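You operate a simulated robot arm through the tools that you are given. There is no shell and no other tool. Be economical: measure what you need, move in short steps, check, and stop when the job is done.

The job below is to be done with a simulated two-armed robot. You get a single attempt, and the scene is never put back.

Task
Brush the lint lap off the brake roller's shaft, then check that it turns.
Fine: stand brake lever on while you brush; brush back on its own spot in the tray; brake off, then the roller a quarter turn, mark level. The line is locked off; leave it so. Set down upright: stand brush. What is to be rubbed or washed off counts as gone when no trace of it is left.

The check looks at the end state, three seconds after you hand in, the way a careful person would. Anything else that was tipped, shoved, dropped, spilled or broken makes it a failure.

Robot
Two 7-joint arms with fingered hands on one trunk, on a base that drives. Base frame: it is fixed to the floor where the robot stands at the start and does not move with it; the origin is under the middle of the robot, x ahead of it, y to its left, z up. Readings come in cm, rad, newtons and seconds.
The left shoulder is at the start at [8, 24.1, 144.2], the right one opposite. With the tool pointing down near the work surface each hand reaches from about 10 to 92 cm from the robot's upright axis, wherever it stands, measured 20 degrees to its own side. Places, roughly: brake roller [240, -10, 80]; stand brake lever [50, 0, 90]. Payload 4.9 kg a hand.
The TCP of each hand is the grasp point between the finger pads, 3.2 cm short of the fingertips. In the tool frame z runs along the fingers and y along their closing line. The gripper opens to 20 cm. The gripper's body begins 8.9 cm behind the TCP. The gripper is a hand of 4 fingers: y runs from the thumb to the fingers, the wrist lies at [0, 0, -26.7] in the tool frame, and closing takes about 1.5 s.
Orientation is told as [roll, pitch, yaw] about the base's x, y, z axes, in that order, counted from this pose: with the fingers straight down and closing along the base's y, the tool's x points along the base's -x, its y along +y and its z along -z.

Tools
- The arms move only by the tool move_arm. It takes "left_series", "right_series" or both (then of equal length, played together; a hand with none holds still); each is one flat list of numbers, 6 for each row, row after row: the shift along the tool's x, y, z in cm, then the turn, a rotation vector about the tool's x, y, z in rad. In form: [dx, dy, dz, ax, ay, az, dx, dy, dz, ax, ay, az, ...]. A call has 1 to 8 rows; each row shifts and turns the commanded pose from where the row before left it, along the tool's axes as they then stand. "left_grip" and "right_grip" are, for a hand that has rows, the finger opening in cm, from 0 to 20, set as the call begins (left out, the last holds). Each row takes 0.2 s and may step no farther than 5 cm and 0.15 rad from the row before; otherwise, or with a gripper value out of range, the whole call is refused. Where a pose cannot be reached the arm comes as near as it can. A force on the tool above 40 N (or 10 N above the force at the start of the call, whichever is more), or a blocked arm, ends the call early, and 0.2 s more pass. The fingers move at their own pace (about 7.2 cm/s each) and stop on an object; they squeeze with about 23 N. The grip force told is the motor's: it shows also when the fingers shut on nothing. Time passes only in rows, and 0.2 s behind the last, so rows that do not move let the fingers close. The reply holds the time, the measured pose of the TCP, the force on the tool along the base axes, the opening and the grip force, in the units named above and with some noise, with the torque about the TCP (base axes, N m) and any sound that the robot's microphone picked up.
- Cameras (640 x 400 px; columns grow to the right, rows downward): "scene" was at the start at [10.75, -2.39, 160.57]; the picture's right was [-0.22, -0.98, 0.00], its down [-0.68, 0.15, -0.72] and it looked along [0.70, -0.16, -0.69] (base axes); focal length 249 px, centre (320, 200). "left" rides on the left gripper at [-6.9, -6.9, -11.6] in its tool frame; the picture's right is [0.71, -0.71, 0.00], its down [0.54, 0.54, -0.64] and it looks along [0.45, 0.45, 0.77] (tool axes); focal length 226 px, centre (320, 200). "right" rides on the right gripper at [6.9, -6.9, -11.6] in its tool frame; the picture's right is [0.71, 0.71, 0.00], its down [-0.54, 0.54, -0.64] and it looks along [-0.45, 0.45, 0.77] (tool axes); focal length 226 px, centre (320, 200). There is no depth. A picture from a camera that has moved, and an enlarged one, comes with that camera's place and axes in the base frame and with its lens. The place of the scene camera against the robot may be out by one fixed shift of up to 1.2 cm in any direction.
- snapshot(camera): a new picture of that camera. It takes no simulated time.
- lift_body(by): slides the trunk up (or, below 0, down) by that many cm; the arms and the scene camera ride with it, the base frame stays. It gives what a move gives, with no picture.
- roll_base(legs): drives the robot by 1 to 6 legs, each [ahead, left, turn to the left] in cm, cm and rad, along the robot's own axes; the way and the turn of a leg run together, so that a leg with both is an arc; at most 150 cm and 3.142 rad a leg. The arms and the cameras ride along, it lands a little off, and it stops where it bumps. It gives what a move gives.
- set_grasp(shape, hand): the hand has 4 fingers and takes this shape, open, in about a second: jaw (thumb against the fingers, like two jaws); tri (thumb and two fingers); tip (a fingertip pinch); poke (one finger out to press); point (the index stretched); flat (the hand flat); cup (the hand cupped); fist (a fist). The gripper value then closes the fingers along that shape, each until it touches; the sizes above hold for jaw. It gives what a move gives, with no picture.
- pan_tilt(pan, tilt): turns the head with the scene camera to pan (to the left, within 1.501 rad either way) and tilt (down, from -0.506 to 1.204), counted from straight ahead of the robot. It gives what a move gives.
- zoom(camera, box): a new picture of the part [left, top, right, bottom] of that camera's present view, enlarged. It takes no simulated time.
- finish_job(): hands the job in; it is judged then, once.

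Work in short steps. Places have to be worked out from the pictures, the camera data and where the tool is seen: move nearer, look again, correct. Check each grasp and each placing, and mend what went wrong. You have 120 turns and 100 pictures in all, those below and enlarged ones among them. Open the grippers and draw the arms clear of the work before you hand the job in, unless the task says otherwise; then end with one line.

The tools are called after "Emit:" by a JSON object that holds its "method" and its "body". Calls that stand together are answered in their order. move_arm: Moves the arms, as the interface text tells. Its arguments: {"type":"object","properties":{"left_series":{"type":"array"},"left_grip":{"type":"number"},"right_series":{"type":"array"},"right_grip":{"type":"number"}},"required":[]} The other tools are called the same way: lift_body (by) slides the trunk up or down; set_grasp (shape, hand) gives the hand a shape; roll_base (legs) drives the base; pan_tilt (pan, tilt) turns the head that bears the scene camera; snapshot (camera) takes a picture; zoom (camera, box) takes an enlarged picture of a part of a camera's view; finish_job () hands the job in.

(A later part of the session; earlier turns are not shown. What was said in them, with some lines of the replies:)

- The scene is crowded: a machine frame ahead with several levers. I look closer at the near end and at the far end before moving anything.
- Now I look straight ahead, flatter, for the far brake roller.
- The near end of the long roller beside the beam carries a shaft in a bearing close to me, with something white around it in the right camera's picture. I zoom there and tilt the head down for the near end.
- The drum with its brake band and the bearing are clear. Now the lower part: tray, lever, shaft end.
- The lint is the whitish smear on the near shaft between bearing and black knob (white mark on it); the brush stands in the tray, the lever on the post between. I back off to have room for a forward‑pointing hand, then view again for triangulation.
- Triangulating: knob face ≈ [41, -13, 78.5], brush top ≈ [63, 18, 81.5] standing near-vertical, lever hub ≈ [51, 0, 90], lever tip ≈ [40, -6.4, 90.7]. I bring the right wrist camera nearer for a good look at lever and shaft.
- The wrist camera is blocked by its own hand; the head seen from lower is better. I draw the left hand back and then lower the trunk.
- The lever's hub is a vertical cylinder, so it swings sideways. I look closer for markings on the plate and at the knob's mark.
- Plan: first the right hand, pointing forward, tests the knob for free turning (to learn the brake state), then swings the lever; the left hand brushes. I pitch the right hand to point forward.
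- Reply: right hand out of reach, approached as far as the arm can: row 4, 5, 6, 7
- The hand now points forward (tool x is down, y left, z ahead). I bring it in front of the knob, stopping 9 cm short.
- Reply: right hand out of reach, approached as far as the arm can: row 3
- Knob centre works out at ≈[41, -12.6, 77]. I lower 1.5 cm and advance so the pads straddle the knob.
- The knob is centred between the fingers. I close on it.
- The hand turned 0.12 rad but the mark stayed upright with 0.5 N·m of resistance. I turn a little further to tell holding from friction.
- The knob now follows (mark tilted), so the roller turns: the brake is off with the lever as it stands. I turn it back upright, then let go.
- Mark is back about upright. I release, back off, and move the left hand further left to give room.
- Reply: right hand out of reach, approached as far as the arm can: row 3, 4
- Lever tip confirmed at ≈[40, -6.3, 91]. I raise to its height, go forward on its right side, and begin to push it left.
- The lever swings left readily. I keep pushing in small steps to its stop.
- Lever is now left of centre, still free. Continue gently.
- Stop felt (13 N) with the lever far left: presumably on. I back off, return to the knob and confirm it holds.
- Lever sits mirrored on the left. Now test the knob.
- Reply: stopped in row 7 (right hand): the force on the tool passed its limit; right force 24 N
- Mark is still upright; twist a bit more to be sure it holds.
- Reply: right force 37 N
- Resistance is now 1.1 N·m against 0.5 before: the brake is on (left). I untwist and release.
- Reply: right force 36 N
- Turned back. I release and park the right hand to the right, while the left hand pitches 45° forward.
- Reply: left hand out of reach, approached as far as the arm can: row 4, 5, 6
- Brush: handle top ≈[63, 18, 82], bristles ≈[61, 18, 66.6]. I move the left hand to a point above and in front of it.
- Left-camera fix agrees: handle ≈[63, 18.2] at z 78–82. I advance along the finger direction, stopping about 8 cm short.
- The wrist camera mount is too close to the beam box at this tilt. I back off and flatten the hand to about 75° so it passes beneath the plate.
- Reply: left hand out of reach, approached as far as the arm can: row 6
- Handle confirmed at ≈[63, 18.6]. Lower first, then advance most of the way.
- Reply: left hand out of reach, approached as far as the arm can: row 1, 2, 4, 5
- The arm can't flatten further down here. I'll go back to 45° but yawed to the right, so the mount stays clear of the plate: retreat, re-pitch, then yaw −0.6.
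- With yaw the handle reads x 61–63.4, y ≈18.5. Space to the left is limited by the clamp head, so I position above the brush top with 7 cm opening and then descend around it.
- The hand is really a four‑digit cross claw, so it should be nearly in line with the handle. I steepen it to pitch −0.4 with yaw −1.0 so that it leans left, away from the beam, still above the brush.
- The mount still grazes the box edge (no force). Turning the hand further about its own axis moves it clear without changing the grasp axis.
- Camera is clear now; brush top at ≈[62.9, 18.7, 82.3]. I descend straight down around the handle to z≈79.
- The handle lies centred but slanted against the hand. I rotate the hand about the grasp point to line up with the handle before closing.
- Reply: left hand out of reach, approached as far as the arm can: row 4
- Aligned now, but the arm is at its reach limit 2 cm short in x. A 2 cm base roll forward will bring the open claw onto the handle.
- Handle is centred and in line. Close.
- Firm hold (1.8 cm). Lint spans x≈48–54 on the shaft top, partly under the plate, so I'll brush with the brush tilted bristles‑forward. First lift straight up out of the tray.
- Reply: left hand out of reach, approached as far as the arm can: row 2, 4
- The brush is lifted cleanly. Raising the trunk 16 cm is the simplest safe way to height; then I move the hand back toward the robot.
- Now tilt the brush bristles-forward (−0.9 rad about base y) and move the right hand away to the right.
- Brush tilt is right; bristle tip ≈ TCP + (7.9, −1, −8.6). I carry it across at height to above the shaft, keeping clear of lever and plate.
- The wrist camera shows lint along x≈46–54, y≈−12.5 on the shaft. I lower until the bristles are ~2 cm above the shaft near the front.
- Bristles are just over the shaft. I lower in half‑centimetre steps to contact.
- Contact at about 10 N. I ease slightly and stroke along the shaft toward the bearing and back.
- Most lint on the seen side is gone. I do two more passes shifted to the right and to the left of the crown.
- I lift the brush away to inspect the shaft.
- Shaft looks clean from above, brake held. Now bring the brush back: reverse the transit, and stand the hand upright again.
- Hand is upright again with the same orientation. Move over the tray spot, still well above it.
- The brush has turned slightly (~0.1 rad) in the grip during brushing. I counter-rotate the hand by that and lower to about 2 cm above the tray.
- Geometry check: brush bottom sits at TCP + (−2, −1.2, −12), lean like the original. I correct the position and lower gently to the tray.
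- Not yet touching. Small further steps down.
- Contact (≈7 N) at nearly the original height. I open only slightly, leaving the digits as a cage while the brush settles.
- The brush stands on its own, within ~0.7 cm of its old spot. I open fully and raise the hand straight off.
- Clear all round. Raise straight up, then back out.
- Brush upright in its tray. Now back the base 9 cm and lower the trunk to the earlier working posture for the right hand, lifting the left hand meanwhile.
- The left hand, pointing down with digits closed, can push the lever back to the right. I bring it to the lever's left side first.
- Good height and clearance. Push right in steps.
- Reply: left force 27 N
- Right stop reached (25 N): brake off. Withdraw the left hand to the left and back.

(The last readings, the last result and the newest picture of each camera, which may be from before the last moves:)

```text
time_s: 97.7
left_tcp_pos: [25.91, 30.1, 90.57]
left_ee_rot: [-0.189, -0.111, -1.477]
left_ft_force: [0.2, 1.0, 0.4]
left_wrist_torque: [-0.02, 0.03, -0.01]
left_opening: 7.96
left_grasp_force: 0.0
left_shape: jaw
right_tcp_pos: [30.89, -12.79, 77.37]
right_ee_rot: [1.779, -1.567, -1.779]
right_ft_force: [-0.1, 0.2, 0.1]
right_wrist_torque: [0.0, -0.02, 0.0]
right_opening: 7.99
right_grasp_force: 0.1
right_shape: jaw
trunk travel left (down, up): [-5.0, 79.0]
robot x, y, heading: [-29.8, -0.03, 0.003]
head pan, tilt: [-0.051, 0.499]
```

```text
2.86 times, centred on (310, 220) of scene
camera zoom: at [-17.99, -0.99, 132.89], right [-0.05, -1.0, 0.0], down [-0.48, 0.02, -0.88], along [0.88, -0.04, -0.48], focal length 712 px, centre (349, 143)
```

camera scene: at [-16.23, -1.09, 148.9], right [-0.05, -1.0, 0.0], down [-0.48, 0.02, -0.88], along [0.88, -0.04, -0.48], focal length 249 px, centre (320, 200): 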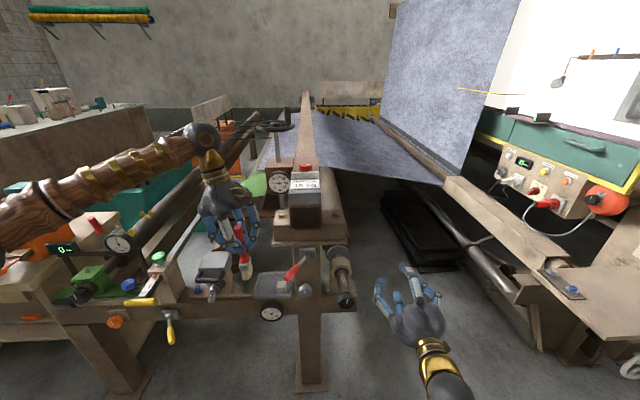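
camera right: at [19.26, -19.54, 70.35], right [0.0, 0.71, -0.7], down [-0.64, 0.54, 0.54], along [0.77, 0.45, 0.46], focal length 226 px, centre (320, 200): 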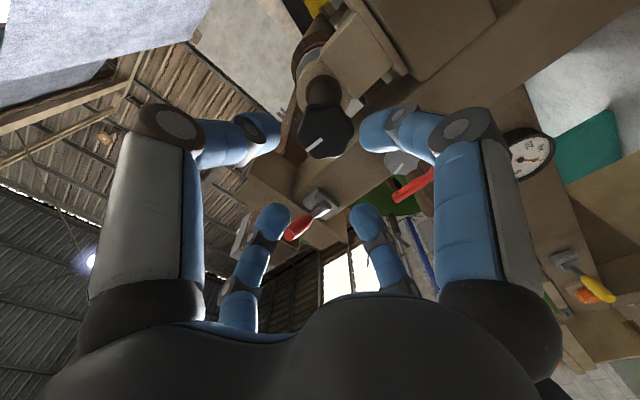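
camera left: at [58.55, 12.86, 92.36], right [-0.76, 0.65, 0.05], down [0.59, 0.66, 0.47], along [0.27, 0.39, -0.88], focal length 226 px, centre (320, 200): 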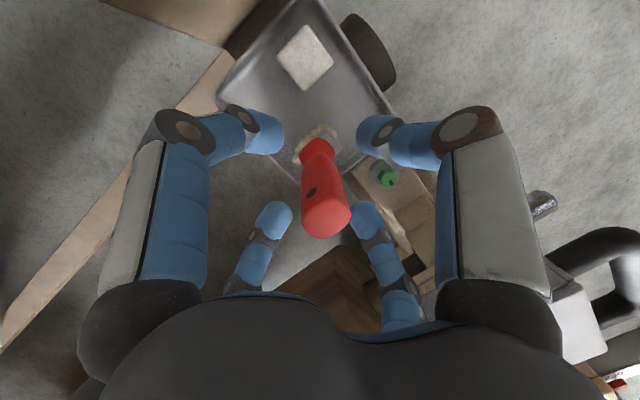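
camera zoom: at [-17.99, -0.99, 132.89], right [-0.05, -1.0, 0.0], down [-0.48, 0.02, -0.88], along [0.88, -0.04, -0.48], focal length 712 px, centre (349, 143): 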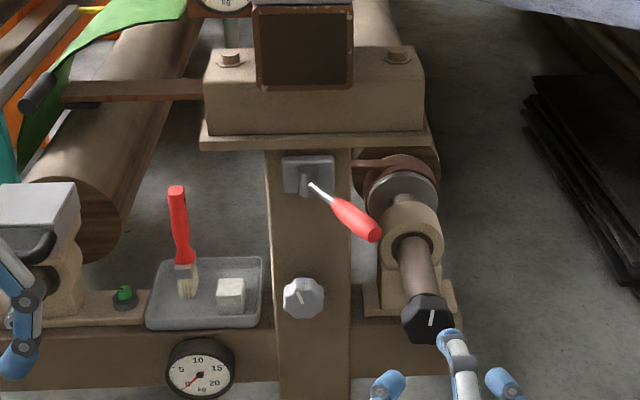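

Lever back at its off position (and the brake gauge fell back to 0). Now to the knob: advance, pre-turning the hand −0.6 rad for a long bite.

Emit:
{"method": "move_arm", "body": {"right_series": [0, 0, 0, 0, 0, -0.15, 0, 0, 0, 0, 0, -0.15, 0, 0, 0, 0, 0, -0.15, 0, 0, 0, 0, 0, -0.15, 0, 0, 3, 0, 0, 0, 0, 0, 3, 0, 0, 0, 0, 0, 3, 0, 0, 0, 0, 0, 2.9, 0, 0, 0]}}

Emit:
{"method": "move_arm", "body": {"right_series": [0, 0, 0, 0, 0, 0, 0, 0, 0, 0, 0, 0, 0, 0, 0, 0, 0, 0, 0, 0, 0, 0, 0, 0, 0, 0, 0, 0, 0, 0, 0, 0, 0, 0, 0, 0], "right_grip": 3}}

```text
time_s: 99.5
left_tcp_pos: [25.94, 30.15, 90.57]
left_ee_rot: [-0.19, -0.111, -1.478]
left_ft_force: [0.3, 0.4, -1.8]
left_wrist_torque: [0.01, 0.0, 0.0]
left_opening: 7.96
left_grasp_force: 0.0
left_shape: jaw
right_tcp_pos: [43.07, -12.81, 77.27]
right_ee_rot: [-1.571, -0.975, 1.57]
right_ft_force: [0.3, 0.0, 0.3]
right_wrist_torque: [0.01, 0.0, -0.01]
right_opening: 7.98
right_grasp_force: 0.1
right_shape: jaw
trunk travel left (down, up): [-5.0, 79.0]
robot x, y, heading: [-29.87, -0.09, -0.002]
head pan, tilt: [-0.051, 0.499]
```

```text
time_s: 100.9
left_tcp_pos: [26.05, 30.27, 90.54]
left_ee_rot: [-0.191, -0.112, -1.477]
left_ft_force: [-0.7, -0.3, -1.4]
left_wrist_torque: [-0.02, 0.04, -0.03]
left_opening: 7.99
left_grasp_force: 0.0
left_shape: jaw
right_tcp_pos: [43.08, -12.86, 77.24]
right_ee_rot: [-1.571, -0.975, 1.571]
right_ft_force: [4.4, 6.0, -3.6]
right_wrist_torque: [-0.02, 0.25, 0.44]
right_opening: 3.29
right_grasp_force: 23.0
right_shape: jaw
trunk travel left (down, up): [-5.0, 79.0]
robot x, y, heading: [-30.17, -0.01, -0.001]
head pan, tilt: [-0.051, 0.499]
```

Gripped. Turn clockwise in one bite of 1.15 rad.

Emit:
{"method": "move_arm", "body": {"right_series": [0, 0, 0, 0, 0, 0.145, 0, 0, 0, 0, 0, 0.145, 0, 0, 0, 0, 0, 0.145, 0, 0, 0, 0, 0, 0.145, 0, 0, 0, 0, 0, 0.145, 0, 0, 0, 0, 0, 0.145, 0, 0, 0, 0, 0, 0.145, 0, 0, 0, 0, 0, 0.145]}}

Emit:
{"method": "zoom", "body": {"camera": "scene", "box": [300, 190, 400, 290]}}

```text
time_s: 102.7
left_tcp_pos: [26.08, 30.11, 90.34]
left_ee_rot: [-0.192, -0.113, -1.475]
left_ft_force: [-0.1, 0.4, 0.3]
left_wrist_torque: [0.02, 0.01, 0.01]
left_opening: 7.97
left_grasp_force: 0.1
left_shape: jaw
right_tcp_pos: [43.14, -12.79, 77.07]
right_ee_rot: [1.565, -1.001, -1.567]
right_ft_force: [-2.4, 4.6, -18.4]
right_wrist_torque: [-0.04, 0.52, 0.49]
right_opening: 3.27
right_grasp_force: 23.1
right_shape: jaw
trunk travel left (down, up): [-5.0, 79.0]
robot x, y, heading: [-29.77, 0.07, 0.009]
head pan, tilt: [-0.051, 0.499]
```

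```text
4.00 times, centred on (350, 240) of scene
camera zoom: at [-17.84, -1.07, 132.86], right [-0.05, -1.0, 0.0], down [-0.48, 0.02, -0.88], along [0.88, -0.04, -0.48], focal length 998 px, centre (200, 40)
```

zoom: 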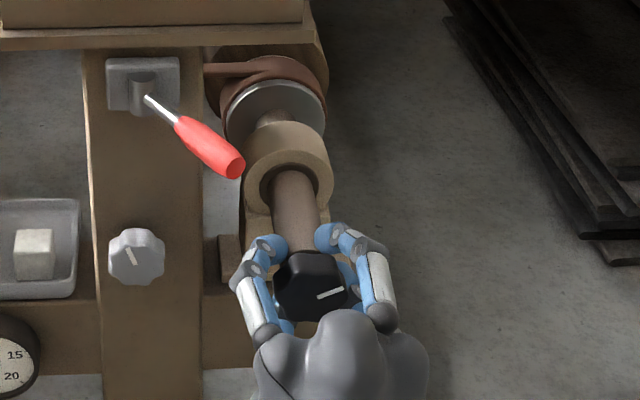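

Mark is about 0.45 rad short of level. Continue in the same grip.

Emit:
{"method": "move_arm", "body": {"right_series": [0, 0, 0, 0, 0, 0.11, 0, 0, 0, 0, 0, 0.11, 0, 0, 0, 0, 0, 0.11, 0, 0, 0, 0, 0, 0.11, 0, 0, 0, 0, 0, 0]}}

Emit:
{"method": "zoom", "body": {"camera": "scene", "box": [320, 230, 380, 280]}}

```text
time_s: 103.9
left_tcp_pos: [26.13, 30.06, 90.39]
left_ee_rot: [-0.192, -0.113, -1.477]
left_ft_force: [-0.5, 0.2, -0.8]
left_wrist_torque: [-0.03, -0.01, -0.01]
left_opening: 7.96
left_grasp_force: 0.0
left_shape: jaw
right_tcp_pos: [43.15, -12.67, 77.18]
right_ee_rot: [1.566, -0.565, -1.57]
right_ft_force: [-9.4, 6.7, -25.8]
right_wrist_torque: [-0.09, 0.76, 0.45]
right_opening: 3.35
right_grasp_force: 23.0
right_shape: jaw
trunk travel left (down, up): [-5.0, 79.0]
robot x, y, heading: [-29.56, -0.34, 0.003]
head pan, tilt: [-0.051, 0.499]
```

```text
8.00 times, centred on (350, 255) of scene
camera zoom: at [-17.83, -1.05, 132.86], right [-0.05, -1.0, 0.0], down [-0.48, 0.02, -0.88], along [0.88, -0.04, -0.48], focal length 1995 px, centre (80, -240)
```

zoom: 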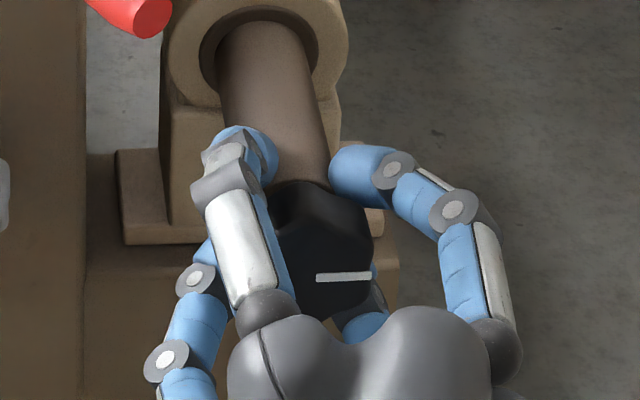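

The mark is level within about 0.03 rad. Release and back off, then check.

Emit:
{"method": "move_arm", "body": {"right_series": [0, 0, 0, 0, 0, 0.02, 0, 0, 0, 0, 0, 0, 0, 0, 0, 0, 0, 0]}}

Emit:
{"method": "move_arm", "body": {"right_series": [0, 0, 0, 0, 0, 0, 0, 0, 0, 0, 0, 0, 0, 0, 0, 0, 0, 0, 0, 0, -3, 0, 0, 0, 0, 0, -4, 0, 0, 0, 0, 0, -4, 0, 0, 0], "right_grip": 9}}

Emit:
{"method": "zoom", "body": {"camera": "scene", "box": [320, 210, 380, 280]}}

```text
time_s: 104.7
left_tcp_pos: [25.96, 30.09, 90.41]
left_ee_rot: [-0.194, -0.112, -1.477]
left_ft_force: [-0.2, -0.5, -0.7]
left_wrist_torque: [0.0, 0.02, -0.04]
left_opening: 8.0
left_grasp_force: 0.1
left_shape: jaw
right_tcp_pos: [43.18, -12.71, 77.22]
right_ee_rot: [1.567, -0.545, -1.569]
right_ft_force: [-11.2, 8.3, -26.2]
right_wrist_torque: [-0.11, 0.88, 0.48]
right_opening: 3.32
right_grasp_force: 23.1
right_shape: jaw
trunk travel left (down, up): [-5.0, 79.0]
robot x, y, heading: [-29.91, 0.13, 0.004]
head pan, tilt: [-0.051, 0.499]
```

```text
time_s: 106.1
left_tcp_pos: [25.87, 30.04, 90.55]
left_ee_rot: [-0.19, -0.112, -1.476]
left_ft_force: [0.2, 0.0, 0.4]
left_wrist_torque: [-0.01, 0.0, -0.01]
left_opening: 7.94
left_grasp_force: 0.0
left_shape: jaw
right_tcp_pos: [31.98, -12.71, 77.38]
right_ee_rot: [1.575, -0.545, -1.572]
right_ft_force: [0.6, 0.5, 0.6]
right_wrist_torque: [0.01, 0.0, -0.02]
right_opening: 8.96
right_grasp_force: 0.0
right_shape: jaw
trunk travel left (down, up): [-5.0, 79.0]
robot x, y, heading: [-30.1, -0.22, -0.004]
head pan, tilt: [-0.051, 0.499]
```

```text
5.71 times, centred on (350, 245) of scene
camera zoom: at [-18.11, -1.08, 132.9], right [-0.05, -1.0, 0.0], down [-0.48, 0.02, -0.88], along [0.88, -0.04, -0.48], focal length 1425 px, centre (149, -57)
```

zoom: 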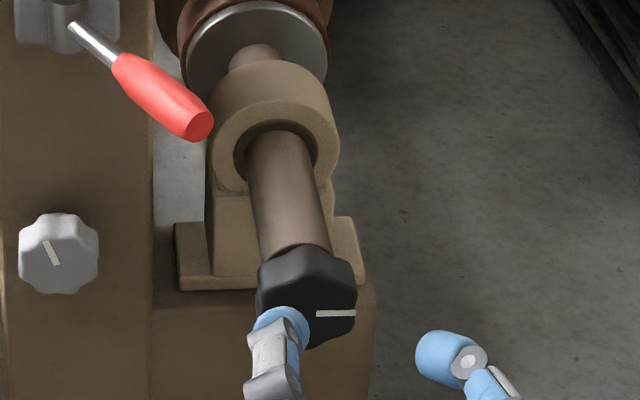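

Mark level, lever off. I move the right hand off to the right and use its camera to check the shaft's right side for remaining lint.

Emit:
{"method": "move_arm", "body": {"right_series": [0, 0, -2, 0, 0, -0.15, 0, 0, 0, 0, 0, -0.15, 0, 0, 0, 0, 0, -0.15, 0, 0, 0, 0, 0, -0.15, 0, 0, 0, 0, 0, -0.15, 0, 0, 0, 0, 0, -0.15, 0, 0, 0, 0, 0, -0.12, 0, 0, 0, 0, 0, 0]}}

Emit:
{"method": "move_arm", "body": {"right_series": [0, -4.5, 0, 0, 0, 0, 0, -4.5, 0, 0, 0, 0, 0, -4.5, 0, 0, 0, 0, 0, -4.5, 0, 0, 0, 0, 0, -4.5, 0, 0, 0, 0], "right_grip": 18}}

Emit:
{"method": "snapshot", "body": {"camera": "right"}}

```text
time_s: 107.9
left_tcp_pos: [25.9, 30.09, 90.47]
left_ee_rot: [-0.189, -0.11, -1.476]
left_ft_force: [-0.3, -0.4, 0.6]
left_wrist_torque: [0.0, 0.01, 0.01]
left_opening: 7.97
left_grasp_force: 0.1
left_shape: jaw
right_tcp_pos: [29.95, -12.82, 77.33]
right_ee_rot: [1.669, -1.567, -1.672]
right_ft_force: [0.3, 0.0, 0.4]
right_wrist_torque: [-0.01, 0.02, -0.02]
right_opening: 8.99
right_grasp_force: 0.1
right_shape: jaw
trunk travel left (down, up): [-5.0, 79.0]
robot x, y, heading: [-30.02, -0.06, 0.003]
head pan, tilt: [-0.051, 0.499]
```

```text
time_s: 109.1
left_tcp_pos: [25.94, 29.97, 90.67]
left_ee_rot: [-0.189, -0.111, -1.477]
left_ft_force: [0.1, 1.1, 0.0]
left_wrist_torque: [0.03, 0.02, -0.02]
left_opening: 7.93
left_grasp_force: 0.0
left_shape: jaw
right_tcp_pos: [30.09, -35.49, 77.35]
right_ee_rot: [1.84, -1.565, -1.839]
right_ft_force: [-0.8, -0.7, -0.8]
right_wrist_torque: [-0.04, 0.0, 0.03]
right_opening: 17.97
right_grasp_force: 0.0
right_shape: jaw
trunk travel left (down, up): [-5.0, 79.0]
robot x, y, heading: [-29.86, 0.13, 0.002]
head pan, tilt: [-0.051, 0.499]
```

```text
10 pictures are left
camera right: at [18.32, -42.19, 70.35], right [0.0, 0.71, -0.7], down [-0.64, 0.54, 0.54], along [0.77, 0.45, 0.46], focal length 226 px, centre (320, 200)
```

right: 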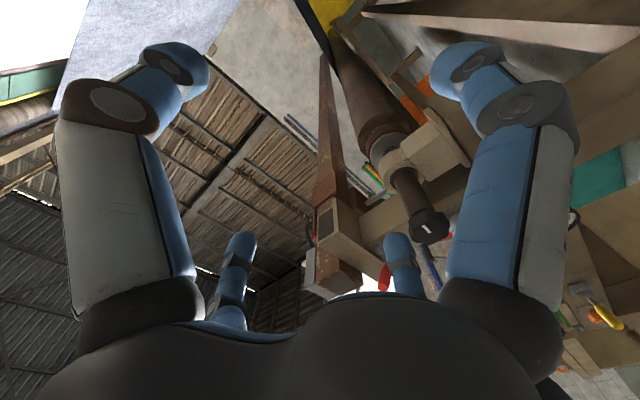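

The shaft is visible from the right side here; I enlarge it, and the whole near end from the head.

Emit:
{"method": "zoom", "body": {"camera": "right", "box": [370, 130, 460, 250]}}

Emit:
{"method": "zoom", "body": {"camera": "scene", "box": [230, 170, 390, 290]}}

```text
3.33 times, centred on (415, 190) of right
camera zoom: at [18.32, -42.19, 70.35], right [0.0, 0.71, -0.7], down [-0.64, 0.54, 0.54], along [0.77, 0.45, 0.46], focal length 754 px, centre (3, 233)
```

zoom: 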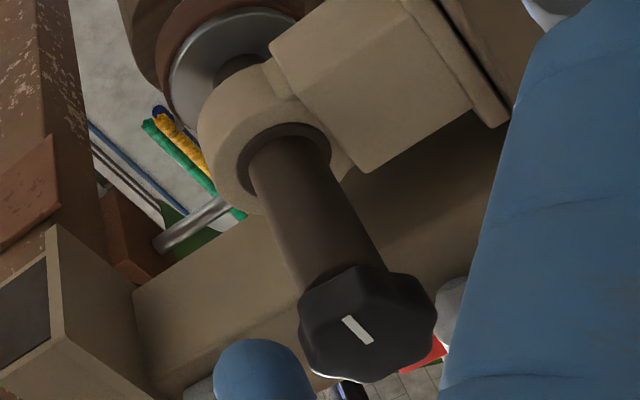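

```text
3.33 times, centred on (310, 230) of scene
camera zoom: at [-18.02, -1.18, 132.89], right [-0.05, -1.0, 0.0], down [-0.48, 0.02, -0.88], along [0.88, -0.04, -0.48], focal length 831 px, centre (353, 100)
```

zoom: 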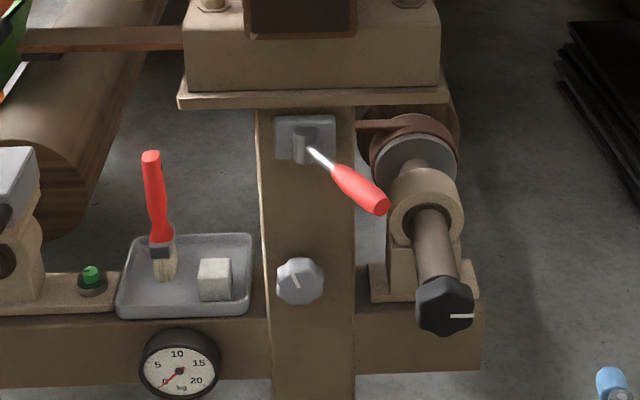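

The shaft is clean on top, right side and underside. The mark is level, the lever is off, the brush stands upright on its spot, and both hands are open and clear, so I hand in.

Emit:
{"method": "finish_job", "body": {}}

```text
The job is handed in.
```

The lint is brushed off the brake roller's shaft, with no trace seen from above, the right or below. The stand brake was on while I brushed. It is off now, and the roller turned freely by a quarter turn, so its mark is level. The brush stands upright in the tray, about 0.7 cm from where it was. I left the line lock-off untouched.
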